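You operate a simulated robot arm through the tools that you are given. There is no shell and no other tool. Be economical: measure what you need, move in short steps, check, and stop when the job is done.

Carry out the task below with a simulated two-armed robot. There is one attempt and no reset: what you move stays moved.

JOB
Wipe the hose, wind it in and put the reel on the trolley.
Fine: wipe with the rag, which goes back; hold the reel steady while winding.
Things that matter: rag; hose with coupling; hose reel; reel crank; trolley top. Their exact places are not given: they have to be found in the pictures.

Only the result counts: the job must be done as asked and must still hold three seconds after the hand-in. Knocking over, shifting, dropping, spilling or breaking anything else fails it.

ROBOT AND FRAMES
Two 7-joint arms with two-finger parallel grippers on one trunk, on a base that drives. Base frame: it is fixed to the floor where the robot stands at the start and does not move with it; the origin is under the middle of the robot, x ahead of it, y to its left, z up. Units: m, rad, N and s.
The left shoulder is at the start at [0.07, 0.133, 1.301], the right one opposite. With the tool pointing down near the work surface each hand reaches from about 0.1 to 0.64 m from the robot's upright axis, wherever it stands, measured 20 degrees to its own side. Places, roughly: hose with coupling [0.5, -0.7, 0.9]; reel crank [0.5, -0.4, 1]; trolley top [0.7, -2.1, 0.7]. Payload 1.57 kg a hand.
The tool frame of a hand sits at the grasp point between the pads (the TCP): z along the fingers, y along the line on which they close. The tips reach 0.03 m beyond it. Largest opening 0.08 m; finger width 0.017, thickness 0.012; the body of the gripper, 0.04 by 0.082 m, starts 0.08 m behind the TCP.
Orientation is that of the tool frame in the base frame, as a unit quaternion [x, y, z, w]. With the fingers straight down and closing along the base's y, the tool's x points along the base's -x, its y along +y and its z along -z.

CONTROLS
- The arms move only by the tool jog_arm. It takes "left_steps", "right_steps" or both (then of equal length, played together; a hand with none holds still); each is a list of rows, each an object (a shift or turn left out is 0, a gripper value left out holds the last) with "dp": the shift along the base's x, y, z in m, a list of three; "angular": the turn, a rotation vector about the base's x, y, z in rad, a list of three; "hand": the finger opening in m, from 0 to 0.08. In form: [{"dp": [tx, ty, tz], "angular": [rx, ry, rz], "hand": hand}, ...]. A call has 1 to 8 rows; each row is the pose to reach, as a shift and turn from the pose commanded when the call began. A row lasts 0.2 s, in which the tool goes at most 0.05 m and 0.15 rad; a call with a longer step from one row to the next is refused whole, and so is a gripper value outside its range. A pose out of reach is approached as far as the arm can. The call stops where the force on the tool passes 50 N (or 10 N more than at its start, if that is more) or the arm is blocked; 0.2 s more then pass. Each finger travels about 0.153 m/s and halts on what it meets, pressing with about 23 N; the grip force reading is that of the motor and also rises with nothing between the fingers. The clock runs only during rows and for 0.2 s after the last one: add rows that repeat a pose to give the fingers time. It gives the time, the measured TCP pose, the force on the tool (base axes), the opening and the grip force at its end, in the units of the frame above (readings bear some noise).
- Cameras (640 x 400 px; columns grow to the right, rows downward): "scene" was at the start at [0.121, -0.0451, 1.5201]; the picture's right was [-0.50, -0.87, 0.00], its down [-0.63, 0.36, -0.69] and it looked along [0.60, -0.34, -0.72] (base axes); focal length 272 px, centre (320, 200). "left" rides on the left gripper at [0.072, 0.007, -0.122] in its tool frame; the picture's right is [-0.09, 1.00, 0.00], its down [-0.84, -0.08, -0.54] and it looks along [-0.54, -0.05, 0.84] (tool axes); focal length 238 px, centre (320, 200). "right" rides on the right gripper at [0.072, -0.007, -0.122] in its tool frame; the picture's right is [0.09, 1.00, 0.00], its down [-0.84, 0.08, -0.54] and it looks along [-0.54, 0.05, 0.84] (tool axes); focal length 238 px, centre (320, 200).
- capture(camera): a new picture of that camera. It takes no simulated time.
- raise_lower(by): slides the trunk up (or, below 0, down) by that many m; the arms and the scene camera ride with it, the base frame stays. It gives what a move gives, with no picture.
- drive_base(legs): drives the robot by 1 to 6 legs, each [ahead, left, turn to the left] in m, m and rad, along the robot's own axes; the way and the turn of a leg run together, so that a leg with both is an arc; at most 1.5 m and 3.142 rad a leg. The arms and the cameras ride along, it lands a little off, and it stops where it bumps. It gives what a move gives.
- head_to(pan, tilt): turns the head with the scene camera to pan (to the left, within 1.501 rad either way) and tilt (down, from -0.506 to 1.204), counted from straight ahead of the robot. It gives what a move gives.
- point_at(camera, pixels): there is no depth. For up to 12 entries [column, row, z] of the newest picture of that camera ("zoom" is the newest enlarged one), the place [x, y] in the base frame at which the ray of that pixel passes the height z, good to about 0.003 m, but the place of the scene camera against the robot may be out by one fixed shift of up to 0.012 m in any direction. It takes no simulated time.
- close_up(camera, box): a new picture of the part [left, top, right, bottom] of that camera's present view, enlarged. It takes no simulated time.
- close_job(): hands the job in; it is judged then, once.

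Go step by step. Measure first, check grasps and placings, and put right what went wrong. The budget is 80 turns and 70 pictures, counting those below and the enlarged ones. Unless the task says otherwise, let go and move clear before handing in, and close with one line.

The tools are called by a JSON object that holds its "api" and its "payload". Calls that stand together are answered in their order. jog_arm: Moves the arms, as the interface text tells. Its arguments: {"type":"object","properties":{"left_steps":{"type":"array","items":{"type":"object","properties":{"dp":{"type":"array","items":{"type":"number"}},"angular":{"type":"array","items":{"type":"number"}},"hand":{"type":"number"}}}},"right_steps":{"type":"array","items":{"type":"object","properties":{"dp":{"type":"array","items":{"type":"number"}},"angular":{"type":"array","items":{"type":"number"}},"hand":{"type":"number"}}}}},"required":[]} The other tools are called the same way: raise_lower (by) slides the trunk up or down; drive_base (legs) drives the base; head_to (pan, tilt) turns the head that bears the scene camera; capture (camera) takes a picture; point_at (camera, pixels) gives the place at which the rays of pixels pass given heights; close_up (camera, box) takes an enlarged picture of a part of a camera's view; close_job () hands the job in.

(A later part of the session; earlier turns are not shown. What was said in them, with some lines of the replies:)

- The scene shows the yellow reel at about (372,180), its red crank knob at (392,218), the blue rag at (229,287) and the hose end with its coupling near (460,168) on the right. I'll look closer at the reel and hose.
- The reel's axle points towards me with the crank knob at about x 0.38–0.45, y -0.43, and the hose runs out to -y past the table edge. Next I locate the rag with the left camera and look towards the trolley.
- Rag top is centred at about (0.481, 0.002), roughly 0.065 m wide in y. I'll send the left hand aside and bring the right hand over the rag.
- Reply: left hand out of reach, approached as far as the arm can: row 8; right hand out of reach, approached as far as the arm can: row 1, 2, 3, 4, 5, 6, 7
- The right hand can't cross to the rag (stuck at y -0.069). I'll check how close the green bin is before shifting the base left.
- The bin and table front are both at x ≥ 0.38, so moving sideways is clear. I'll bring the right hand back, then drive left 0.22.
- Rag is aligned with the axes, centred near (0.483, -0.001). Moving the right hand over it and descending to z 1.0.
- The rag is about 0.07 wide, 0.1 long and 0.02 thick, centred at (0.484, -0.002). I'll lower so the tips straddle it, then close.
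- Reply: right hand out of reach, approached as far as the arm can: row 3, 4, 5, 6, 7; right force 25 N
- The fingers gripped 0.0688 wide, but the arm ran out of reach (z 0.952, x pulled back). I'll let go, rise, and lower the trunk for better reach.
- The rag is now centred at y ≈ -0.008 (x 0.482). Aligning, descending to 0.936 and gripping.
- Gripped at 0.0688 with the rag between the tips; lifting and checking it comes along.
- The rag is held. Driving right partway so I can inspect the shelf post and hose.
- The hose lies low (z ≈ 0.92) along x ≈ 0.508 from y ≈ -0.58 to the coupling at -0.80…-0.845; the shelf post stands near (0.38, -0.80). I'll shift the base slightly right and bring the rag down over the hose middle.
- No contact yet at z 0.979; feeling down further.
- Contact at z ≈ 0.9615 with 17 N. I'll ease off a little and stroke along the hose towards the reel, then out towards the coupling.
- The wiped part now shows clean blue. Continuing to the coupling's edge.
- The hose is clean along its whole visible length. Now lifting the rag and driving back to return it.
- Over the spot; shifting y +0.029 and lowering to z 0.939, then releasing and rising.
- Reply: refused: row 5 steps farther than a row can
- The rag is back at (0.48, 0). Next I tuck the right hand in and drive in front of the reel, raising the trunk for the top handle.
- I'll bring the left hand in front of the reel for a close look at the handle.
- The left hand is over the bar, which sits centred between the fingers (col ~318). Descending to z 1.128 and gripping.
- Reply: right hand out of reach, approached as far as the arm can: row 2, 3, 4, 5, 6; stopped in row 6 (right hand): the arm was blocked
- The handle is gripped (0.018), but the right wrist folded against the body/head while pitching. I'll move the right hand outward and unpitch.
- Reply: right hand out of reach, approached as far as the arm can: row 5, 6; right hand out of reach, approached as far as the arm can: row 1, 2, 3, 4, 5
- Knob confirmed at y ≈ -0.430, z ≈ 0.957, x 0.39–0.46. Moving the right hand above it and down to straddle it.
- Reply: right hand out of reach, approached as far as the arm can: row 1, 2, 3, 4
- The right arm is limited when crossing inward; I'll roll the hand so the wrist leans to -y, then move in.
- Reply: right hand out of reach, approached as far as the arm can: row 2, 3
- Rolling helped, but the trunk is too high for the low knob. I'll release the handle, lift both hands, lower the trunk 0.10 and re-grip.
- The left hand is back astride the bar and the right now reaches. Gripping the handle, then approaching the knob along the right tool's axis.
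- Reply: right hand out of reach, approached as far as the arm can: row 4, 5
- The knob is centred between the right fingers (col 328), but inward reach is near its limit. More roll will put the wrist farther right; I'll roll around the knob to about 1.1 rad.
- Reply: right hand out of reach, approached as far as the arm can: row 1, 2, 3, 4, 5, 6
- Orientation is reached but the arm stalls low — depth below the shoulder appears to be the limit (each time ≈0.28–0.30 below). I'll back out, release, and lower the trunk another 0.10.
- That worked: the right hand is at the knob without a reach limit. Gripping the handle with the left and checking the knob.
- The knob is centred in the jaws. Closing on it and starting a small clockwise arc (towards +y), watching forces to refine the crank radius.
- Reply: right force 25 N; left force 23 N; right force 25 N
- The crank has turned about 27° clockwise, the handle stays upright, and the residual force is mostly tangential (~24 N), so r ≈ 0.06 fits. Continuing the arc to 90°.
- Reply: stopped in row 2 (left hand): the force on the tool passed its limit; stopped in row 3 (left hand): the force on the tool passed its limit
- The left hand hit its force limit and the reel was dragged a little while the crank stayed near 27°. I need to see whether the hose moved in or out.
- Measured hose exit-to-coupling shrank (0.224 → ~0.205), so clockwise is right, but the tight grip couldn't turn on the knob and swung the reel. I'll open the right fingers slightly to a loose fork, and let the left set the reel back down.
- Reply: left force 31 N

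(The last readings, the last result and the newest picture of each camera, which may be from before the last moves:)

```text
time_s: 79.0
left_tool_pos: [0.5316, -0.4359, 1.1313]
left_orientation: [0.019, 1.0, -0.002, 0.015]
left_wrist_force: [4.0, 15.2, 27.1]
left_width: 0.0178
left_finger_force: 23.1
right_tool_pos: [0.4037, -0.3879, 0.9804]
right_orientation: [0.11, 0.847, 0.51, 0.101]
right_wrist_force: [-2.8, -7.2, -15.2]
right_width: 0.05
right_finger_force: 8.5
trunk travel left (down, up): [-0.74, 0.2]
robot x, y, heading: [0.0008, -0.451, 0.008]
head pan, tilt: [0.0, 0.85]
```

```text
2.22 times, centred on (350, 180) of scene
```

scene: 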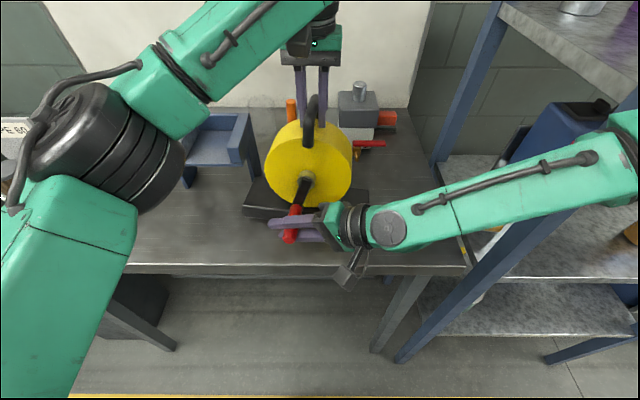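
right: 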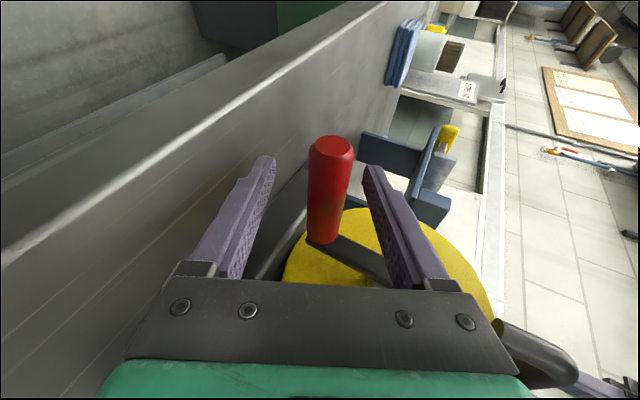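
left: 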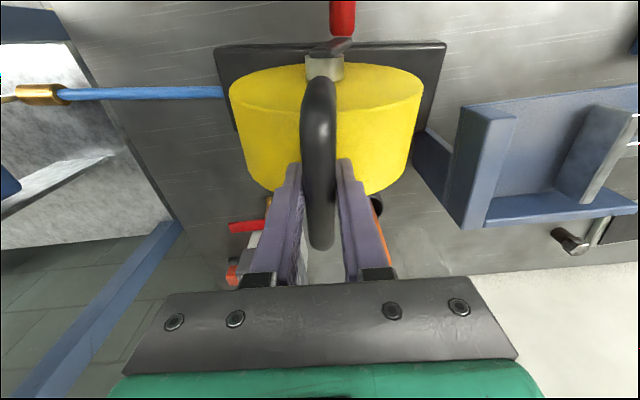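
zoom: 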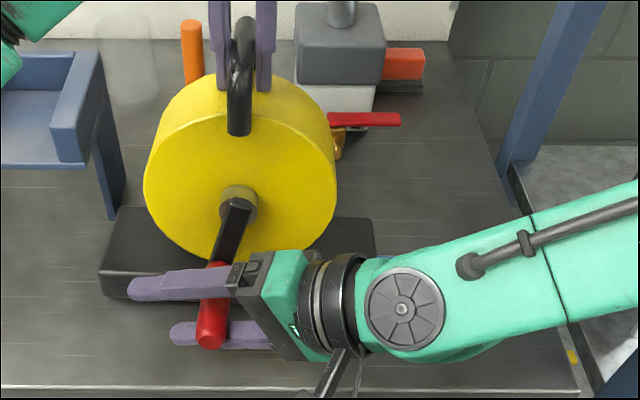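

The knob is resting on the lower right finger (width forced to 0.05). Opening wider and lowering the right hand to free it.

{"api": "jog_arm", "payload": {"right_steps": [{"hand": 0.06}, {"hand": 0.06, "dp": [0, 0, -0.006]}, {"hand": 0.06, "dp": [0.006, 0, -0.012]}, {"hand": 0.06, "dp": [0.008, 0, -0.012]}]}}

{"api": "capture", "payload": {"camera": "right"}}

```text
time_s: 80.0
left_tool_pos: [0.5321, -0.4382, 1.1297]
left_orientation: [0.02, 1.0, 0.001, 0.013]
left_wrist_force: [-2.9, 1.1, 2.3]
left_width: 0.0178
left_finger_force: 23.2
right_tool_pos: [0.4149, -0.3896, 0.9699]
right_orientation: [0.111, 0.845, 0.513, 0.102]
right_wrist_force: [-0.9, -0.4, 0.8]
right_width: 0.0599
right_finger_force: 0.1
trunk travel left (down, up): [-0.74, 0.2]
robot x, y, heading: [-0.0004, -0.4505, 0.008]
head pan, tilt: [0.0, 0.85]
```

```text
11 pictures are left
```

right: 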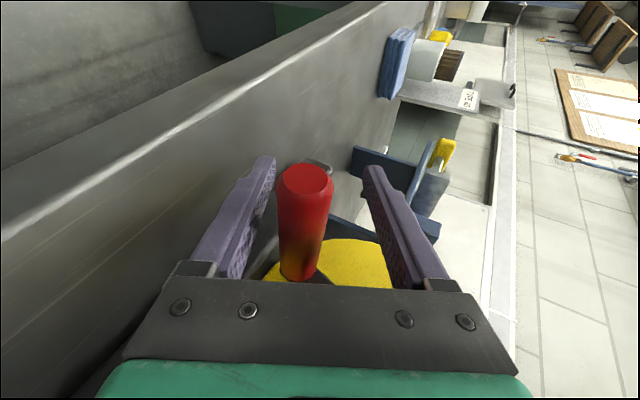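

The knob is free now and the reel settled. I'll back out, reduce the roll so the jaws push along the crank's path, and re-approach.

{"api": "jog_arm", "payload": {"right_steps": [{"dp": [0, -0.04, 0.02]}, {"dp": [0, -0.075, 0.038]}, {"dp": [0, -0.072, 0.044], "angular": [-0.14, 0, 0]}, {"dp": [0, -0.068, 0.048], "angular": [-0.28, 0, 0]}, {"dp": [0, -0.062, 0.052], "angular": [-0.42, 0, 0]}, {"dp": [0, -0.056, 0.055], "angular": [-0.56, 0, 0]}, {"dp": [0, -0.054, 0.055], "angular": [-0.65, 0, 0]}]}}

{"api": "capture", "payload": {"camera": "right"}}

```text
time_s: 81.6
left_tool_pos: [0.5336, -0.4389, 1.1294]
left_orientation: [0.02, 1.0, -0.001, 0.012]
left_wrist_force: [-1.3, 0.0, -3.2]
left_width: 0.0178
left_finger_force: 22.8
right_tool_pos: [0.4169, -0.4438, 1.025]
right_orientation: [0.073, 0.965, 0.215, 0.131]
right_wrist_force: [0.0, -0.3, 0.4]
right_width: 0.06
right_finger_force: 0.0
trunk travel left (down, up): [-0.74, 0.2]
robot x, y, heading: [-0.0, -0.4502, 0.005]
head pan, tilt: [0.0, 0.85]
```

```text
10 pictures are left
```

right: 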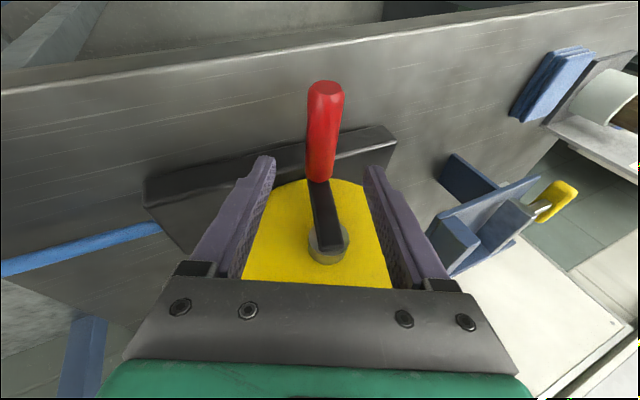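

{"api": "point_at", "payload": {"camera": "right", "pixels": [[326, 88, 0.955], [326, 88, 0.965], [326, 88, 0.975], [321, 175, 0.955], [321, 175, 0.965], [321, 175, 0.975], [328, 245, 1.0], [328, 245, 1.01], [328, 245, 1.02], [328, 245, 1.03], [323, 130, 0.965]]}}

```text
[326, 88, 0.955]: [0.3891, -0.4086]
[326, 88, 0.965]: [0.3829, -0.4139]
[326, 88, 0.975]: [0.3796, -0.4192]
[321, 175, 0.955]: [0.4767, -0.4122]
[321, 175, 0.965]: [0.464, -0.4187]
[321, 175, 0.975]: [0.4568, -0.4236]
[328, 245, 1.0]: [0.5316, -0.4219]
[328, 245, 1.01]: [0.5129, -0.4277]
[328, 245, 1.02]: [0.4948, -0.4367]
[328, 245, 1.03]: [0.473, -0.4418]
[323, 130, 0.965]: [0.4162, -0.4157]
```

The crank now points at θ ≈ 0.28 rad with centre ≈ (-0.433, 1.025) and r ≈ 0.0625; the knob is at (-0.416, 0.965). Approaching along the tool axis and closing to a loose fork of 0.03.

{"api": "jog_arm", "payload": {"right_steps": [{"dp": [0, 0.014, -0.03]}, {"dp": [0, 0.028, -0.06]}, {"dp": [0, 0.028, -0.06], "hand": 0.04}, {"dp": [0, 0.028, -0.06], "hand": 0.029}, {"dp": [0, 0.028, -0.06], "hand": 0.029}]}}

{"api": "jog_arm", "payload": {"right_steps": [{"dp": [0, 0.0088, 0.0033], "angular": [0.15, 0, 0]}, {"dp": [0, 0.017, 0.0078], "angular": [0.3, 0, 0]}, {"dp": [0, 0.0244, 0.0135], "angular": [0.45, 0, 0]}, {"dp": [0, 0.0309, 0.0202], "angular": [0.6, 0, 0]}]}}

```text
time_s: 82.8
left_tool_pos: [0.534, -0.4388, 1.13]
left_orientation: [0.019, 1.0, -0.001, 0.012]
left_wrist_force: [-1.1, 0.2, -4.3]
left_width: 0.0179
left_finger_force: 23.1
right_tool_pos: [0.4149, -0.4143, 0.9652]
right_orientation: [0.073, 0.965, 0.216, 0.132]
right_wrist_force: [0.7, 0.5, 0.0]
right_width: 0.0287
right_finger_force: 0.0
trunk travel left (down, up): [-0.74, 0.2]
robot x, y, heading: [0.0044, -0.4502, 0.004]
head pan, tilt: [0.0, 0.85]
```

```text
time_s: 83.8
left_tool_pos: [0.5335, -0.4377, 1.1314]
left_orientation: [0.018, 1.0, 0.0, 0.014]
left_wrist_force: [5.0, 13.0, 26.1]
left_width: 0.0182
left_finger_force: 22.6
right_tool_pos: [0.4176, -0.3925, 0.9763]
right_orientation: [0.104, 0.893, 0.424, 0.111]
right_wrist_force: [4.1, -15.9, -18.0]
right_width: 0.049
right_finger_force: 11.0
right hand out of reach, approached as far as the arm can: row 4
trunk travel left (down, up): [-0.74, 0.2]
robot x, y, heading: [0.0, -0.4502, 0.008]
head pan, tilt: [0.0, 0.85]
```

{"api": "capture", "payload": {"camera": "right"}}

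```text
9 pictures are left
```

right: 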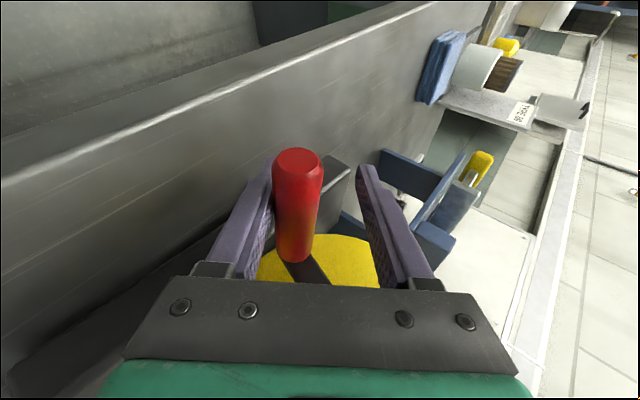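

The crank did not follow the tool (still ~0.3 rad; finger forced open), so clockwise looks blocked — a stop. I'll reverse and try counter-clockwise with the loose fork, watching forces.

{"api": "jog_arm", "payload": {"right_steps": [{"dp": [0, -0.008, -0.005], "angular": [-0.15, 0, 0]}, {"dp": [0, -0.015, -0.0085], "angular": [-0.3, 0, 0]}, {"dp": [0, -0.0218, -0.011], "angular": [-0.44, 0, 0]}, {"dp": [0, -0.028, -0.0125], "angular": [-0.52, 0, 0]}, {"dp": [0, -0.034, -0.0135], "angular": [-0.62, 0, 0]}, {"dp": [0, -0.0405, -0.0135], "angular": [-0.73, 0, 0]}]}}

{"api": "jog_arm", "payload": {"right_steps": [{"dp": [0, -0.0063, 0.0006], "angular": [-0.1, 0, 0]}, {"dp": [0, -0.0125, 0.0018], "angular": [-0.2, 0, 0]}, {"dp": [0, -0.0186, 0.0037], "angular": [-0.3, 0, 0]}, {"dp": [0, -0.0245, 0.0062], "angular": [-0.4, 0, 0]}]}}

```text
time_s: 85.2
left_tool_pos: [0.5314, -0.4404, 1.1298]
left_orientation: [0.018, 1.0, 0.0, 0.012]
left_wrist_force: [-2.7, -2.6, -3.0]
left_width: 0.018
left_finger_force: 23.2
right_tool_pos: [0.4105, -0.4537, 0.9713]
right_orientation: [0.054, 0.985, 0.08, 0.14]
right_wrist_force: [0.3, 1.9, -0.3]
right_width: 0.031
right_finger_force: 1.3
right hand out of reach, approached as far as the arm can: row 5, 6
trunk travel left (down, up): [-0.74, 0.2]
robot x, y, heading: [0.005, -0.4525, 0.004]
head pan, tilt: [0.0, 0.85]
```

```text
time_s: 86.2
left_tool_pos: [0.5352, -0.4405, 1.1296]
left_orientation: [0.019, 1.0, 0.001, 0.013]
left_wrist_force: [-0.3, -9.3, -0.6]
left_width: 0.0199
left_finger_force: 23.0
right_tool_pos: [0.4012, -0.5268, 0.9877]
right_orientation: [0.025, 0.982, -0.118, 0.147]
right_wrist_force: [2.4, 8.6, -3.0]
right_width: 0.0366
right_finger_force: 3.9
right hand out of reach, approached as far as the arm can: row 1, 2, 3, 4
trunk travel left (down, up): [-0.74, 0.2]
robot x, y, heading: [0.0057, -0.4527, 0.01]
head pan, tilt: [0.0, 0.85]
```

{"api": "capture", "payload": {"camera": "scene"}}

```text
8 pictures are left
```

scene: 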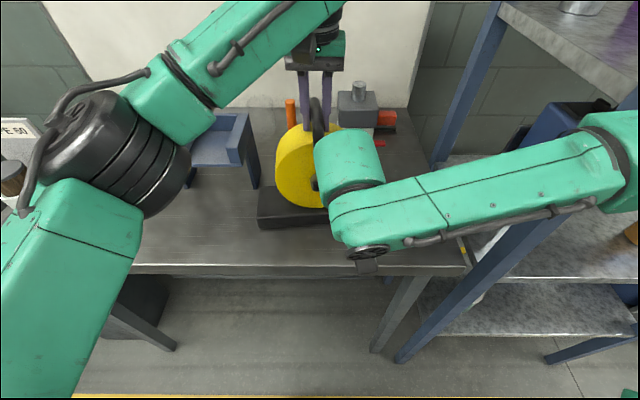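

{"api": "capture", "payload": {"camera": "right"}}

```text
7 pictures are left
```

right: 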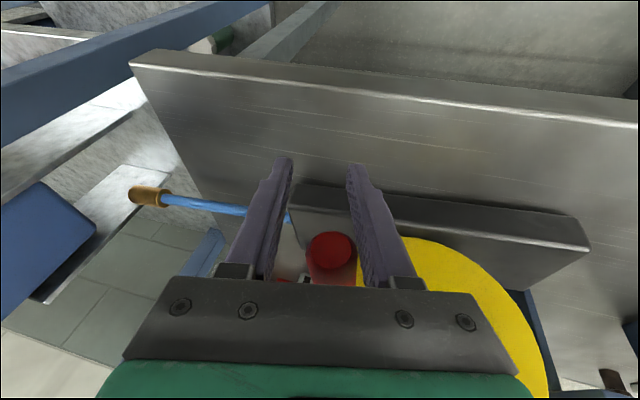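

The crank has swung counter-clockwise with the knob at (330,255) and the hose is visibly shorter, so counter-clockwise winds in. Measuring the reel's pose and the knob.

{"api": "point_at", "payload": {"camera": "right", "pixels": [[133, 193, 0.92], [165, 200, 0.92], [292, 217, 0.92], [293, 184, 0.93], [588, 240, 0.93], [331, 248, 1.0], [331, 248, 1.02], [331, 248, 1.04], [331, 248, 1.06], [500, 330, 1.03]]}}

```text
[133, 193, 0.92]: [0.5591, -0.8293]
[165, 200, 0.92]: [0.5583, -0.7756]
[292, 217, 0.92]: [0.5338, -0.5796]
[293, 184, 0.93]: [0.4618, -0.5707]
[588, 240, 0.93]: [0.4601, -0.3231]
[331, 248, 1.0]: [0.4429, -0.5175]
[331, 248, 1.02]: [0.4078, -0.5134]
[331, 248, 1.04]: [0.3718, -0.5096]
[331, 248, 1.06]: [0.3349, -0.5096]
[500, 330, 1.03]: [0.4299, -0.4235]
```

CCW it is: ~1.57 rad has wound ~0.03 m, knob now at about (-0.512, 1.027), crank centre ≈ (-0.447, 1.025). I'll release the fork, re-roll and grip the knob properly.

{"api": "jog_arm", "payload": {"right_steps": [{"hand": 0.06}, {"dp": [0, 0.01, 0.04]}, {"dp": [0.005, 0.018, 0.085]}, {"dp": [0.009, 0.018, 0.105]}, {"dp": [0.009, 0.0, 0.1], "angular": [0.14, 0, 0]}, {"dp": [0.009, -0.01, 0.095], "angular": [0.28, 0, 0]}, {"dp": [0.009, -0.016, 0.09], "angular": [0.42, 0, 0]}, {"dp": [0.009, -0.02, 0.085], "angular": [0.56, 0, 0]}]}}

{"api": "jog_arm", "payload": {"right_steps": [{"dp": [0, 0, 0], "angular": [0.14, 0, 0]}, {"dp": [0, 0, 0], "angular": [0.28, 0, 0]}, {"dp": [0, 0, -0.002], "angular": [0.38, 0, 0]}]}}

{"api": "capture", "payload": {"camera": "right"}}

```text
time_s: 88.0
left_tool_pos: [0.5346, -0.4398, 1.1294]
left_orientation: [0.02, 1.0, 0.001, 0.013]
left_wrist_force: [-0.8, 0.4, -8.4]
left_width: 0.0178
left_finger_force: 22.7
right_tool_pos: [0.4096, -0.5475, 1.0728]
right_orientation: [0.065, 0.976, 0.158, 0.135]
right_wrist_force: [0.0, 0.4, 0.1]
right_width: 0.0601
right_finger_force: 0.0
right hand out of reach, approached as far as the arm can: row 2, 3, 4
trunk travel left (down, up): [-0.74, 0.2]
robot x, y, heading: [0.0025, -0.4463, 0.01]
head pan, tilt: [0.0, 0.85]
```

```text
time_s: 88.8
left_tool_pos: [0.534, -0.4396, 1.1295]
left_orientation: [0.019, 1.0, 0.0, 0.012]
left_wrist_force: [-0.5, -0.5, -9.2]
left_width: 0.0177
left_finger_force: 22.6
right_tool_pos: [0.411, -0.5462, 1.0694]
right_orientation: [0.089, 0.929, 0.339, 0.12]
right_wrist_force: [0.1, -0.3, 0.1]
right_width: 0.0601
right_finger_force: 0.0
trunk travel left (down, up): [-0.74, 0.2]
robot x, y, heading: [0.0013, -0.4522, 0.011]
head pan, tilt: [0.0, 0.85]
```

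```text
6 pictures are left
```

right: 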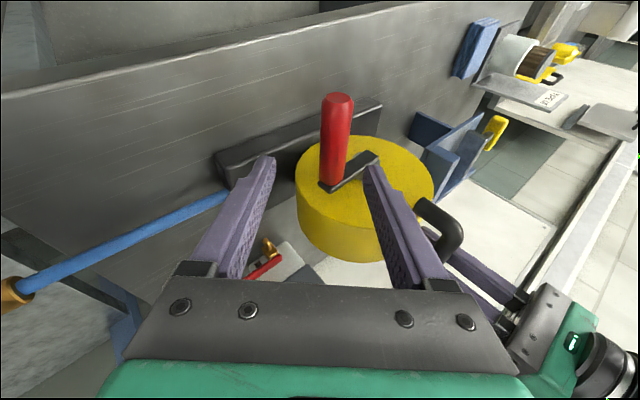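

{"api": "point_at", "payload": {"camera": "right", "pixels": [[338, 98, 0.97], [338, 98, 0.99], [338, 98, 1.01], [332, 182, 0.97], [332, 182, 0.99], [332, 182, 1.01], [372, 157, 1.0], [372, 157, 1.02], [372, 157, 1.04], [336, 140, 0.98], [336, 140, 1.0]]}}

```text
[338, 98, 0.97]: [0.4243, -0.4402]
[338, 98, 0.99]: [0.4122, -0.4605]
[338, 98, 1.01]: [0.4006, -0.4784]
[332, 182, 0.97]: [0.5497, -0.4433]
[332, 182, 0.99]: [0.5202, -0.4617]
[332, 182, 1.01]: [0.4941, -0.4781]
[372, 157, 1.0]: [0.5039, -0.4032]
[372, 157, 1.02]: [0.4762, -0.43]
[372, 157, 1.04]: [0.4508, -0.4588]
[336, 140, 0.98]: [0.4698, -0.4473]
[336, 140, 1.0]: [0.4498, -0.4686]
```

Knob now measured at (-0.490, 1.024), hub (-0.430, 1.021), so the crank is horizontal to the right. Approaching, gripping, and turning counter-clockwise 45°.

{"api": "jog_arm", "payload": {"right_steps": [{"dp": [0, 0.0106, 0.009]}, {"dp": [0, 0.034, -0.018]}, {"dp": [0, 0.056, -0.045]}, {"dp": [0, 0.056, -0.045], "hand": 0.03}, {"dp": [0, 0.056, -0.045], "hand": 0.0}, {"dp": [0, 0.056, -0.045], "hand": 0.0}, {"dp": [0, 0.056, -0.045], "hand": 0.0}]}}

{"api": "jog_arm", "payload": {"right_steps": [{"dp": [0, 0.0021, 0.0159]}, {"dp": [0, 0.0082, 0.0308]}, {"dp": [0, 0.018, 0.0435]}]}}

```text
time_s: 90.4
left_tool_pos: [0.5351, -0.4385, 1.1295]
left_orientation: [0.019, 1.0, 0.0, 0.013]
left_wrist_force: [5.2, 5.7, -4.9]
left_width: 0.0177
left_finger_force: 23.4
right_tool_pos: [0.4086, -0.4884, 1.0247]
right_orientation: [0.089, 0.929, 0.338, 0.119]
right_wrist_force: [-5.3, -5.8, 0.1]
right_width: 0.0242
right_finger_force: 23.1
trunk travel left (down, up): [-0.74, 0.2]
robot x, y, heading: [0.0025, -0.4504, 0.008]
head pan, tilt: [0.0, 0.85]
```

```text
time_s: 91.2
left_tool_pos: [0.5346, -0.4403, 1.1307]
left_orientation: [0.02, 1.0, -0.001, 0.014]
left_wrist_force: [5.1, -9.4, 10.6]
left_width: 0.0179
left_finger_force: 22.6
right_tool_pos: [0.409, -0.4719, 1.0689]
right_orientation: [0.09, 0.929, 0.338, 0.119]
right_wrist_force: [-3.2, 7.7, -2.9]
right_width: 0.0245
right_finger_force: 22.7
trunk travel left (down, up): [-0.74, 0.2]
robot x, y, heading: [0.0011, -0.4466, 0.001]
head pan, tilt: [0.0, 0.85]
```

Turning smoothly with only ~8 N. Continuing over the top to 135°.

{"api": "jog_arm", "payload": {"right_steps": [{"dp": [0, 0.0123, 0.0069]}, {"dp": [0, 0.0268, 0.0129]}, {"dp": [0, 0.0425, 0.015]}]}}

{"api": "jog_arm", "payload": {"right_steps": [{"dp": [0, 0.0157, -0.0021]}, {"dp": [0, 0.0303, -0.0081]}, {"dp": [0, 0.0428, -0.0177]}]}}

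```text
time_s: 92.0
left_tool_pos: [0.534, -0.4381, 1.1294]
left_orientation: [0.019, 1.0, 0.001, 0.012]
left_wrist_force: [4.4, 2.7, 10.6]
left_width: 0.0183
left_finger_force: 22.8
right_tool_pos: [0.4114, -0.4292, 1.0835]
right_orientation: [0.09, 0.929, 0.339, 0.121]
right_wrist_force: [-1.2, -1.7, -1.6]
right_width: 0.0238
right_finger_force: 23.0
trunk travel left (down, up): [-0.74, 0.2]
robot x, y, heading: [0.0039, -0.4504, 0.009]
head pan, tilt: [0.0, 0.85]
```

```text
time_s: 92.8
left_tool_pos: [0.5337, -0.4373, 1.1299]
left_orientation: [0.019, 1.0, 0.0, 0.013]
left_wrist_force: [-3.8, 14.1, 12.1]
left_width: 0.018
left_finger_force: 22.6
right_tool_pos: [0.4126, -0.3863, 1.067]
right_orientation: [0.091, 0.929, 0.337, 0.121]
right_wrist_force: [10.0, -12.9, 1.0]
right_width: 0.0234
right_finger_force: 22.7
trunk travel left (down, up): [-0.74, 0.2]
robot x, y, heading: [0.0061, -0.4506, 0.009]
head pan, tilt: [0.0, 0.85]
```

{"api": "jog_arm", "payload": {"right_steps": [{"dp": [0, 0.0079, -0.0132]}, {"dp": [0, 0.0139, -0.0277]}, {"dp": [0, 0.0159, -0.0432]}]}}

{"api": "jog_arm", "payload": {"right_steps": [{"dp": [0, -0.002, -0.0155]}, {"dp": [0, -0.008, -0.03]}, {"dp": [0, -0.0176, -0.0424]}]}}

```text
time_s: 93.6
left_tool_pos: [0.5337, -0.4377, 1.1293]
left_orientation: [0.019, 1.0, 0.0, 0.013]
left_wrist_force: [-2.3, 15.4, 2.3]
left_width: 0.0186
left_finger_force: 22.8
right_tool_pos: [0.4092, -0.3688, 1.024]
right_orientation: [0.091, 0.929, 0.338, 0.121]
right_wrist_force: [4.2, -14.2, 1.9]
right_width: 0.0238
right_finger_force: 22.9
trunk travel left (down, up): [-0.74, 0.2]
robot x, y, heading: [0.0021, -0.4492, 0.009]
head pan, tilt: [0.0, 0.85]
```

```text
time_s: 94.4
left_tool_pos: [0.5334, -0.4399, 1.1293]
left_orientation: [0.02, 1.0, 0.0, 0.012]
left_wrist_force: [-2.8, 4.6, -9.1]
left_width: 0.0186
left_finger_force: 23.0
right_tool_pos: [0.4091, -0.388, 0.9815]
right_orientation: [0.088, 0.929, 0.339, 0.12]
right_wrist_force: [-0.3, -5.0, 8.8]
right_width: 0.0236
right_finger_force: 23.0
trunk travel left (down, up): [-0.74, 0.2]
robot x, y, heading: [0.0011, -0.4519, 0.006]
head pan, tilt: [0.0, 0.85]
```

{"api": "jog_arm", "payload": {"right_steps": [{"dp": [0, -0.0136, -0.0081]}, {"dp": [0, -0.028, -0.0141]}, {"dp": [0, -0.0434, -0.0161]}, {"dp": [0, -0.0588, -0.0141]}]}}

{"api": "jog_arm", "payload": {"right_steps": [{"dp": [0, -0.0144, 0.006]}, {"dp": [0, -0.0267, 0.0154]}, {"dp": [0, -0.0361, 0.0278]}, {"dp": [0, -0.0421, 0.0421]}, {"dp": [0, -0.0441, 0.0575]}]}}

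{"api": "capture", "payload": {"camera": "left"}}

```text
time_s: 95.4
left_tool_pos: [0.5354, -0.4402, 1.1293]
left_orientation: [0.018, 1.0, 0.0, 0.013]
left_wrist_force: [11.5, 0.9, 0.1]
left_width: 0.0181
left_finger_force: 23.1
right_tool_pos: [0.4097, -0.4486, 0.9642]
right_orientation: [0.09, 0.93, 0.337, 0.118]
right_wrist_force: [-11.1, -0.9, -12.4]
right_width: 0.0243
right_finger_force: 22.9
trunk travel left (down, up): [-0.74, 0.2]
robot x, y, heading: [0.0012, -0.4515, 0.002]
head pan, tilt: [0.0, 0.85]
```

```text
time_s: 96.6
left_tool_pos: [0.5343, -0.4382, 1.1292]
left_orientation: [0.019, 1.0, 0.0, 0.012]
left_wrist_force: [10.5, 3.9, -3.7]
left_width: 0.0179
left_finger_force: 22.9
right_tool_pos: [0.411, -0.492, 1.024]
right_orientation: [0.087, 0.928, 0.341, 0.121]
right_wrist_force: [-11.2, -3.0, -0.2]
right_width: 0.0242
right_finger_force: 22.7
trunk travel left (down, up): [-0.74, 0.2]
robot x, y, heading: [0.0038, -0.4523, 0.007]
head pan, tilt: [0.0, 0.85]
```

```text
5 pictures are left
```

left: 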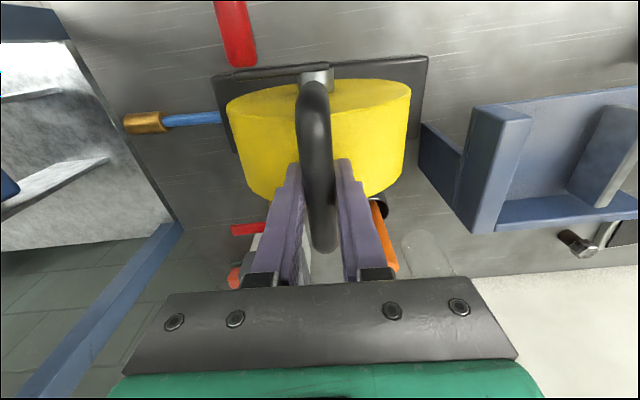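

Only 56 of ~150 px of hose remain (coupling at cols 124–166), so about 270° more are needed. Continuing another three quarters of a turn.

{"api": "jog_arm", "payload": {"right_steps": [{"dp": [0, 0.0021, 0.0152]}, {"dp": [0, 0.0081, 0.0298]}, {"dp": [0, 0.0177, 0.0423]}, {"dp": [0, 0.0302, 0.0519]}, {"dp": [0, 0.0448, 0.0579]}, {"dp": [0, 0.0605, 0.06]}]}}

{"api": "jog_arm", "payload": {"right_steps": [{"dp": [0, 0.0157, -0.0021]}, {"dp": [0, 0.0302, -0.0081]}, {"dp": [0, 0.0425, -0.0175]}, {"dp": [0, 0.052, -0.0305]}, {"dp": [0, 0.058, -0.045]}, {"dp": [0, 0.0595, -0.0605]}]}}

{"api": "jog_arm", "payload": {"right_steps": [{"dp": [0, -0.002, -0.0155]}, {"dp": [0, -0.008, -0.03]}, {"dp": [0, -0.0171, -0.0425]}]}}

{"api": "jog_arm", "payload": {"right_steps": [{"dp": [0, -0.0136, -0.0085]}, {"dp": [0, -0.028, -0.0145]}]}}

{"api": "capture", "payload": {"camera": "left"}}

```text
time_s: 98.0
left_tool_pos: [0.5337, -0.4385, 1.1304]
left_orientation: [0.018, 1.0, 0.0, 0.012]
left_wrist_force: [1.9, 2.8, 5.8]
left_width: 0.0183
left_finger_force: 23.3
right_tool_pos: [0.4104, -0.4304, 1.0847]
right_orientation: [0.09, 0.929, 0.338, 0.12]
right_wrist_force: [0.4, -1.9, -10.0]
right_width: 0.0237
right_finger_force: 23.1
trunk travel left (down, up): [-0.74, 0.2]
robot x, y, heading: [0.0011, -0.4511, 0.012]
head pan, tilt: [0.0, 0.85]
```

```text
time_s: 99.4
left_tool_pos: [0.535, -0.4379, 1.1294]
left_orientation: [0.019, 1.0, 0.001, 0.012]
left_wrist_force: [-10.7, 15.3, 0.1]
left_width: 0.0186
left_finger_force: 22.5
right_tool_pos: [0.411, -0.3711, 1.0238]
right_orientation: [0.09, 0.929, 0.339, 0.121]
right_wrist_force: [13.6, -17.3, 1.4]
right_width: 0.0236
right_finger_force: 23.0
trunk travel left (down, up): [-0.74, 0.2]
robot x, y, heading: [0.004, -0.4499, 0.012]
head pan, tilt: [0.0, 0.85]
```

```text
time_s: 100.2
left_tool_pos: [0.5319, -0.438, 1.1287]
left_orientation: [0.019, 1.0, 0.0, 0.013]
left_wrist_force: [-3.1, 10.0, -10.7]
left_width: 0.0188
left_finger_force: 23.2
right_tool_pos: [0.4094, -0.3862, 0.9815]
right_orientation: [0.087, 0.929, 0.339, 0.12]
right_wrist_force: [2.7, -6.3, 10.1]
right_width: 0.0236
right_finger_force: 23.0
trunk travel left (down, up): [-0.74, 0.2]
robot x, y, heading: [0.0001, -0.4533, 0.004]
head pan, tilt: [0.0, 0.85]
```

```text
time_s: 100.8
left_tool_pos: [0.5349, -0.4399, 1.1294]
left_orientation: [0.019, 1.0, 0.0, 0.013]
left_wrist_force: [6.1, -3.0, -5.4]
left_width: 0.0181
left_finger_force: 22.9
right_tool_pos: [0.4088, -0.4171, 0.9653]
right_orientation: [0.087, 0.929, 0.339, 0.118]
right_wrist_force: [-5.9, 3.4, -2.4]
right_width: 0.0237
right_finger_force: 23.0
trunk travel left (down, up): [-0.74, 0.2]
robot x, y, heading: [0.0017, -0.4516, 0.007]
head pan, tilt: [0.0, 0.85]
```

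```text
4 pictures are left
```

left: 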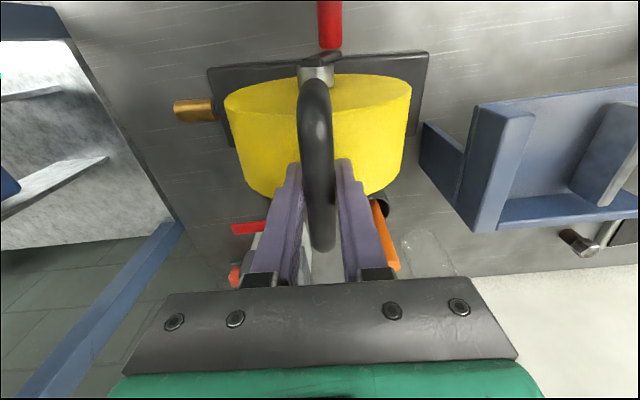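

The hose is wound in, with the coupling at the reel base (cols 175–217). I'll turn the last ~15° to see if it stops.

{"api": "jog_arm", "payload": {"right_steps": [{"dp": [0, -0.0077, -0.0015]}, {"dp": [0, -0.0154, -0.002]}, {"dp": [0, -0.0154, -0.002]}]}}

{"api": "jog_arm", "payload": {"right_steps": [{"dp": [0, -0.0077, 0.0005]}, {"dp": [0, -0.0077, 0.0005]}]}}

```text
time_s: 101.6
left_tool_pos: [0.5351, -0.4385, 1.1297]
left_orientation: [0.018, 1.0, -0.001, 0.013]
left_wrist_force: [12.8, -2.7, 6.8]
left_width: 0.0182
left_finger_force: 23.6
right_tool_pos: [0.4097, -0.4329, 0.9636]
right_orientation: [0.09, 0.929, 0.338, 0.118]
right_wrist_force: [-11.7, 2.3, -14.8]
right_width: 0.0244
right_finger_force: 23.4
trunk travel left (down, up): [-0.74, 0.2]
robot x, y, heading: [0.0038, -0.4512, 0.013]
head pan, tilt: [0.0, 0.85]
```

```text
time_s: 102.2
left_tool_pos: [0.5332, -0.4392, 1.1308]
left_orientation: [0.019, 1.0, 0.001, 0.013]
left_wrist_force: [7.0, -7.8, 15.3]
left_width: 0.0178
left_finger_force: 22.5
right_tool_pos: [0.4101, -0.441, 0.9649]
right_orientation: [0.09, 0.929, 0.339, 0.12]
right_wrist_force: [-4.9, 9.5, -17.2]
right_width: 0.0241
right_finger_force: 22.5
trunk travel left (down, up): [-0.74, 0.2]
robot x, y, heading: [0.0002, -0.449, 0.003]
head pan, tilt: [0.0, 0.85]
```

Resistance is building and the hose is fully in. Releasing the crank and retracting the right hand, then lifting the reel with the trunk.

{"api": "jog_arm", "payload": {"right_steps": [{"hand": 0.06}, {"hand": 0.06}, {"dp": [-0.005, -0.025, 0.03]}, {"dp": [-0.02, -0.05, 0.06]}, {"dp": [-0.05, -0.07, 0.09]}, {"dp": [-0.09, -0.085, 0.11]}, {"dp": [-0.12, -0.1, 0.13]}]}}

{"api": "raise_lower", "payload": {"by": 0.03}}

{"api": "raise_lower", "payload": {"by": 0.12}}

```text
time_s: 103.8
left_tool_pos: [0.5338, -0.4383, 1.1297]
left_orientation: [0.019, 1.0, 0.0, 0.013]
left_wrist_force: [-0.6, 1.5, -11.2]
left_width: 0.0179
left_finger_force: 22.7
right_tool_pos: [0.3416, -0.5608, 1.1097]
right_orientation: [0.09, 0.929, 0.339, 0.119]
right_wrist_force: [-0.6, -0.5, 1.0]
right_width: 0.0597
right_finger_force: 0.0
right hand out of reach, approached as far as the arm can: row 5, 6, 7
trunk travel left (down, up): [-0.74, 0.2]
robot x, y, heading: [-0.0011, -0.4508, 0.003]
head pan, tilt: [0.0, 0.85]
```

```text
time_s: 104.5
left_tool_pos: [0.5345, -0.4389, 1.1581]
left_orientation: [0.019, 1.0, 0.0, 0.012]
left_wrist_force: [1.4, -0.3, -11.9]
left_width: 0.0182
left_finger_force: 23.0
right_tool_pos: [0.3436, -0.561, 1.1401]
right_orientation: [0.088, 0.929, 0.34, 0.119]
right_wrist_force: [-0.1, 0.5, 0.6]
right_width: 0.0599
right_finger_force: 0.1
trunk travel left (down, up): [-0.77, 0.17]
robot x, y, heading: [0.0023, -0.4513, 0.006]
head pan, tilt: [0.0, 0.85]
```

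```text
time_s: 106.0
left_tool_pos: [0.5356, -0.4398, 1.2787]
left_orientation: [0.019, 1.0, 0.001, 0.011]
left_wrist_force: [0.0, -0.7, -10.9]
left_width: 0.0179
left_finger_force: 23.1
right_tool_pos: [0.3453, -0.5619, 1.2588]
right_orientation: [0.088, 0.929, 0.34, 0.119]
right_wrist_force: [0.6, -0.3, 0.0]
right_width: 0.06
right_finger_force: 0.1
trunk travel left (down, up): [-0.89, 0.05]
robot x, y, heading: [0.006, -0.4472, 0.006]
head pan, tilt: [0.0, 0.85]
```

The reel is lifted (≈11 N). Backing away from the bench and strafing right along the aisle, then looking at the trolley.

{"api": "drive_base", "payload": {"legs": [[-0.45, 0, 0], [0, -1.2, 0]]}}

{"api": "head_to", "payload": {"pan": -0.35, "tilt": 0.55}}

{"api": "capture", "payload": {"camera": "scene"}}

```text
time_s: 114.5
left_tool_pos: [0.1012, -1.6505, 1.2782]
left_orientation: [0.017, 1.0, 0.0, 0.011]
left_wrist_force: [0.2, 0.0, -12.4]
left_width: 0.0179
left_finger_force: 23.4
right_tool_pos: [-0.0892, -1.7731, 1.2598]
right_orientation: [0.086, 0.929, 0.339, 0.119]
right_wrist_force: [-1.4, -0.3, -0.2]
right_width: 0.06
right_finger_force: 0.1
trunk travel left (down, up): [-0.89, 0.05]
robot x, y, heading: [-0.4264, -1.6659, 0.012]
head pan, tilt: [0.0, 0.85]
```

```text
time_s: 115.3
left_tool_pos: [0.1022, -1.6528, 1.2801]
left_orientation: [0.017, 1.0, 0.0, 0.012]
left_wrist_force: [0.0, -0.6, -10.9]
left_width: 0.0179
left_finger_force: 22.7
right_tool_pos: [-0.0875, -1.7749, 1.2601]
right_orientation: [0.086, 0.929, 0.339, 0.119]
right_wrist_force: [-0.4, 0.0, -0.4]
right_width: 0.0602
right_finger_force: 0.0
trunk travel left (down, up): [-0.89, 0.05]
robot x, y, heading: [-0.4305, -1.6677, 0.014]
head pan, tilt: [-0.351, 0.55]
```

```text
3 pictures are left
```

scene: 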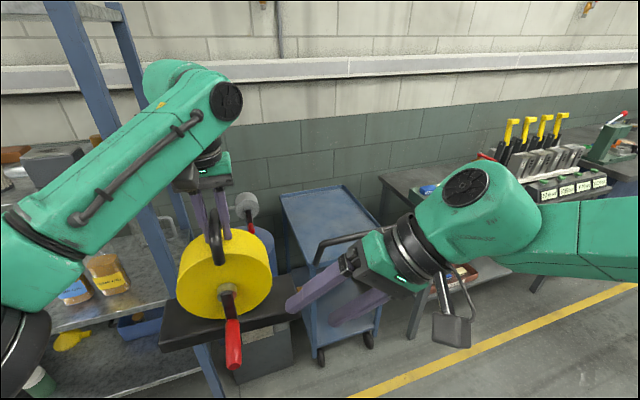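

{"api": "point_at", "payload": {"camera": "scene", "pixels": [[281, 195, 0.7], [346, 185, 0.7], [381, 235, 0.7], [309, 265, 0.7], [316, 264, 0.8], [368, 236, 0.8], [321, 364, 0.0], [370, 348, 0.0], [300, 230, 0.7], [330, 240, 0.8]]}}

{"api": "close_up", "payload": {"camera": "scene", "box": [250, 170, 430, 370]}}

```text
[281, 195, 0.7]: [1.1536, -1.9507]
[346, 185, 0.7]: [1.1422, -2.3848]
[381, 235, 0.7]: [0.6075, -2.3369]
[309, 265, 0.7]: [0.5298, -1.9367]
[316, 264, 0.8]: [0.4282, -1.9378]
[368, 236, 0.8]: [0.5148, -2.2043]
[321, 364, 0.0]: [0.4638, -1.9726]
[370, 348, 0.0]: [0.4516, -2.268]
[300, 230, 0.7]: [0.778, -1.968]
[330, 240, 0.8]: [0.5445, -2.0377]
```

```text
2.00 times, centred on (340, 270) of scene
```

zoom: 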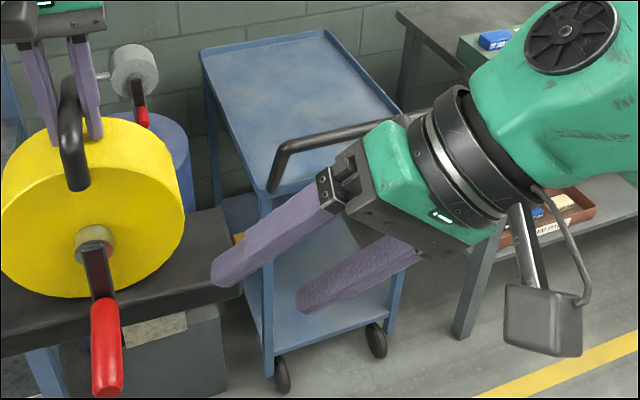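

Trolley top spans roughly x 0.52–1.15, y -1.94…-2.36, with a push handle at its front edge (x ≈ 0.5, z ≈ 0.8). I'll tuck the right arm, then strafe and drive up to it.

{"api": "jog_arm", "payload": {"right_steps": [{"dp": [-0.01, -0.02, 0], "angular": [-0.14, 0, 0]}, {"dp": [-0.02, -0.04, 0], "angular": [-0.28, 0, 0]}, {"dp": [-0.03, -0.07, 0], "angular": [-0.42, 0, 0]}, {"dp": [-0.04, -0.1, 0], "angular": [-0.56, 0, 0]}, {"dp": [-0.05, -0.13, 0], "angular": [-0.68, 0, 0]}, {"dp": [-0.05, -0.15, 0], "angular": [-0.68, 0, 0]}]}}

{"api": "drive_base", "payload": {"legs": [[0, -0.61, 0], [0.48, 0, 0]]}}

{"api": "jog_arm", "payload": {"left_steps": [{"dp": [0.005, 0.03, 0]}, {"dp": [0.01, 0.06, 0]}, {"dp": [0.02, 0.09, 0]}, {"dp": [0.03, 0.12, 0]}, {"dp": [0.03, 0.135, 0]}]}}

```text
time_s: 116.7
left_tool_pos: [0.1021, -1.6524, 1.2781]
left_orientation: [0.017, 1.0, 0.0, 0.011]
left_wrist_force: [0.0, -0.1, -12.1]
left_width: 0.0177
left_finger_force: 23.0
right_tool_pos: [-0.1093, -2.0291, 1.2494]
right_orientation: [0.038, 0.989, 0.014, 0.14]
right_wrist_force: [0.7, -0.1, -0.4]
right_width: 0.0601
right_finger_force: 0.0
right hand out of reach, approached as far as the arm can: row 1, 2, 3, 4, 5, 6
trunk travel left (down, up): [-0.89, 0.05]
robot x, y, heading: [-0.4306, -1.6706, 0.014]
head pan, tilt: [-0.351, 0.55]
```

```text
time_s: 122.5
left_tool_pos: [0.5786, -2.2549, 1.2792]
left_orientation: [0.017, 1.0, -0.001, 0.012]
left_wrist_force: [-0.3, 1.0, -10.8]
left_width: 0.0178
left_finger_force: 22.8
right_tool_pos: [0.3685, -2.6319, 1.2494]
right_orientation: [0.037, 0.989, 0.015, 0.141]
right_wrist_force: [-0.5, 0.6, 0.0]
right_width: 0.0599
right_finger_force: 0.1
trunk travel left (down, up): [-0.89, 0.05]
robot x, y, heading: [0.0515, -2.2718, 0.012]
head pan, tilt: [-0.351, 0.55]
```

```text
time_s: 123.7
left_tool_pos: [0.6103, -2.1172, 1.2779]
left_orientation: [0.016, 1.0, 0.0, 0.011]
left_wrist_force: [0.7, 0.3, -11.5]
left_width: 0.0179
left_finger_force: 23.1
right_tool_pos: [0.3688, -2.6296, 1.2501]
right_orientation: [0.037, 0.989, 0.013, 0.14]
right_wrist_force: [0.8, 0.0, 0.0]
right_width: 0.0599
right_finger_force: 0.0
trunk travel left (down, up): [-0.89, 0.05]
robot x, y, heading: [0.0466, -2.271, 0.012]
head pan, tilt: [-0.351, 0.55]
```

{"api": "drive_base", "payload": {"legs": [[0.1, 0, 0]]}}

{"api": "raise_lower", "payload": {"by": -0.15}}

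{"api": "head_to", "payload": {"pan": 0.1, "tilt": 0.9}}

{"api": "capture", "payload": {"camera": "scene"}}

```text
time_s: 124.9
left_tool_pos: [0.7028, -2.118, 1.2821]
left_orientation: [0.016, 1.0, -0.001, 0.016]
left_wrist_force: [-1.0, 0.1, -11.3]
left_width: 0.0177
left_finger_force: 22.9
right_tool_pos: [0.4624, -2.6298, 1.2509]
right_orientation: [0.037, 0.989, 0.014, 0.143]
right_wrist_force: [-1.1, -0.6, 0.6]
right_width: 0.0599
right_finger_force: 0.0
trunk travel left (down, up): [-0.89, 0.05]
robot x, y, heading: [0.1483, -2.2668, 0.011]
head pan, tilt: [-0.351, 0.55]
```

```text
time_s: 126.6
left_tool_pos: [0.7093, -2.119, 1.128]
left_orientation: [0.017, 1.0, -0.001, 0.012]
left_wrist_force: [0.3, 0.0, -11.8]
left_width: 0.0176
left_finger_force: 23.6
right_tool_pos: [0.4691, -2.6297, 1.1001]
right_orientation: [0.038, 0.989, 0.013, 0.14]
right_wrist_force: [-0.5, 0.0, 0.3]
right_width: 0.0601
right_finger_force: 0.1
trunk travel left (down, up): [-0.74, 0.2]
robot x, y, heading: [0.1488, -2.2674, 0.01]
head pan, tilt: [-0.351, 0.55]
```

```text
time_s: 127.5
left_tool_pos: [0.7103, -2.1189, 1.128]
left_orientation: [0.017, 1.0, 0.0, 0.012]
left_wrist_force: [0.8, -0.7, -12.1]
left_width: 0.0177
left_finger_force: 22.6
right_tool_pos: [0.4685, -2.6304, 1.0999]
right_orientation: [0.037, 0.989, 0.014, 0.139]
right_wrist_force: [-0.7, 0.2, -0.2]
right_width: 0.0601
right_finger_force: 0.0
trunk travel left (down, up): [-0.74, 0.2]
robot x, y, heading: [0.1451, -2.2642, 0.01]
head pan, tilt: [0.099, 0.901]
```

```text
1 pictures are left
```

scene: 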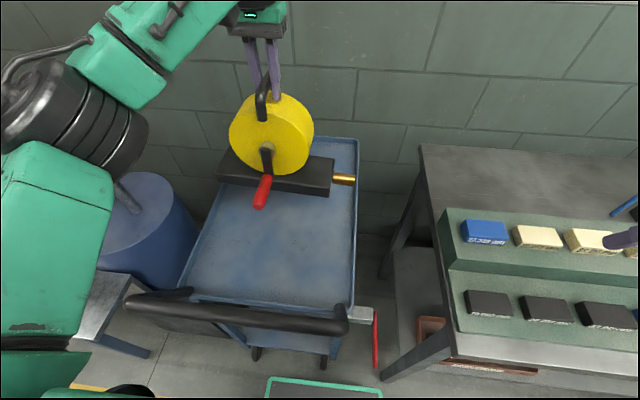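

{"api": "point_at", "payload": {"camera": "scene", "pixels": [[182, 292, 0.7], [350, 307, 0.7], [357, 142, 0.7], [235, 138, 0.7], [240, 320, 0.8], [340, 327, 0.8], [220, 172, 0.88], [332, 190, 0.88], [355, 180, 0.87], [355, 200, 0.7], [262, 205, 0.93], [320, 380, 0.25]]}}

```text
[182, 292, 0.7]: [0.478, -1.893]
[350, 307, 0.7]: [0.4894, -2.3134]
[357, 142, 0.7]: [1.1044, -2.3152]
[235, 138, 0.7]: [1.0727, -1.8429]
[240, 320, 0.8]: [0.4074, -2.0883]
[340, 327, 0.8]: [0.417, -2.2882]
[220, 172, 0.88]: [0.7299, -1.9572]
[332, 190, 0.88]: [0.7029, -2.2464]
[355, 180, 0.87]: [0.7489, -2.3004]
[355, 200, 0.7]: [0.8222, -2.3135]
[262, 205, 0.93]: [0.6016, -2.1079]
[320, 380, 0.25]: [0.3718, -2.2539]
```

The reel is over the tray (x 0.48–1.1, y -1.87…-2.315). I'll nudge it +0.02 in y and lower with the left arm only, since the right hand hovers over the neighbouring bench.

{"api": "jog_arm", "payload": {"left_steps": [{"dp": [0, 0.02, -0.01]}, {"dp": [0, 0.02, -0.04]}, {"dp": [0, 0.02, -0.07]}, {"dp": [0, 0.02, -0.1]}, {"dp": [0, 0.02, -0.13]}, {"dp": [0, 0.02, -0.15]}, {"dp": [0, 0.02, -0.165]}]}}

{"api": "jog_arm", "payload": {"left_steps": [{"dp": [0, 0, -0.008]}, {"dp": [0, 0, -0.016]}, {"dp": [0, 0, -0.022]}]}}

```text
time_s: 129.1
left_tool_pos: [0.7051, -2.0977, 0.9715]
left_orientation: [0.016, 1.0, 0.0, 0.02]
left_wrist_force: [5.7, 7.0, 36.4]
left_width: 0.0178
left_finger_force: 22.7
right_tool_pos: [0.4638, -2.6307, 1.1031]
right_orientation: [0.038, 0.989, 0.013, 0.144]
right_wrist_force: [-0.4, -0.3, -0.4]
right_width: 0.0601
right_finger_force: 0.0
trunk travel left (down, up): [-0.74, 0.2]
robot x, y, heading: [0.1496, -2.2704, 0.009]
head pan, tilt: [0.099, 0.901]
```

```text
time_s: 129.4
left_tool_pos: [0.7064, -2.098, 0.9717]
left_orientation: [0.015, 1.0, 0.001, 0.022]
left_wrist_force: [-8.7, 1.9, 16.5]
left_width: 0.018
left_finger_force: 23.1
right_tool_pos: [0.4649, -2.6308, 1.1012]
right_orientation: [0.036, 0.989, 0.014, 0.143]
right_wrist_force: [0.2, 0.0, -0.9]
right_width: 0.0603
right_finger_force: 0.0
trunk travel left (down, up): [-0.74, 0.2]
robot x, y, heading: [0.1456, -2.2692, 0.013]
head pan, tilt: [0.099, 0.901]
stopped in row 1 (left hand): the force on the tool passed its limit (the readings are from after the stop); the commanded pose is now the measured one
```

Contact at TCP z 0.9717 (base ≈ 0.742, the tray surface) with 16–36 N support. Easing slightly and releasing, then rising clear.

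{"api": "jog_arm", "payload": {"left_steps": [{"dp": [0, 0, 0.0015]}, {"dp": [0, 0, 0.0015]}, {"hand": 0.025, "dp": [0, 0, 0.0015]}, {"hand": 0.045, "dp": [0, 0, 0.0015]}, {"hand": 0.05, "dp": [0, 0, 0.0015]}, {"dp": [0, 0, 0.025]}, {"dp": [0, 0, 0.065]}, {"dp": [0, 0, 0.11]}]}}

{"api": "jog_arm", "payload": {"left_steps": [{"dp": [-0.03, 0, 0.03]}, {"dp": [-0.06, 0, 0.06]}, {"dp": [-0.1, 0, 0.08]}, {"dp": [-0.14, 0, 0.08]}]}}

{"api": "capture", "payload": {"camera": "scene"}}

```text
time_s: 131.2
left_tool_pos: [0.7095, -2.0973, 1.0776]
left_orientation: [0.016, 1.0, 0.0, 0.019]
left_wrist_force: [-0.3, 0.1, 1.0]
left_width: 0.0499
left_finger_force: 0.0
right_tool_pos: [0.4668, -2.6301, 1.0985]
right_orientation: [0.037, 0.989, 0.014, 0.143]
right_wrist_force: [-0.4, -0.2, 0.2]
right_width: 0.0602
right_finger_force: 0.0
trunk travel left (down, up): [-0.74, 0.2]
robot x, y, heading: [0.1483, -2.2703, 0.011]
head pan, tilt: [0.099, 0.901]
```

```text
time_s: 132.2
left_tool_pos: [0.5673, -2.0976, 1.1586]
left_orientation: [0.015, 1.0, 0.0, 0.019]
left_wrist_force: [-0.1, 0.8, -0.5]
left_width: 0.0501
left_finger_force: 0.1
right_tool_pos: [0.4653, -2.6294, 1.0998]
right_orientation: [0.038, 0.989, 0.013, 0.142]
right_wrist_force: [0.5, -0.3, 0.9]
right_width: 0.06
right_finger_force: 0.1
trunk travel left (down, up): [-0.74, 0.2]
robot x, y, heading: [0.1466, -2.2638, 0.014]
head pan, tilt: [0.099, 0.901]
```

```text
0 pictures are left
```

scene: 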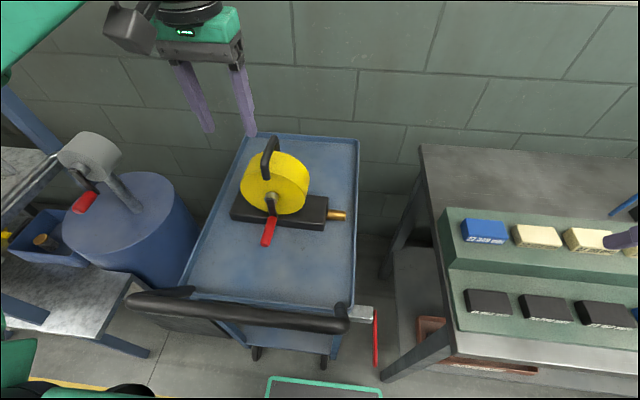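

The reel stands flat and inside the trolley tray, at about (280,195), with its hose wound in. Both hands are clear, so I'm handing in.

{"api": "close_job", "payload": {}}

```text
The job is handed in.
```

I wiped the hose clean and put the rag back. I held the reel while winding the hose in, then set it on the trolley, where the last picture shows it standing flat inside the tray. My first crank attempt went the wrong way and slid the reel a little on the bench before I reversed it.
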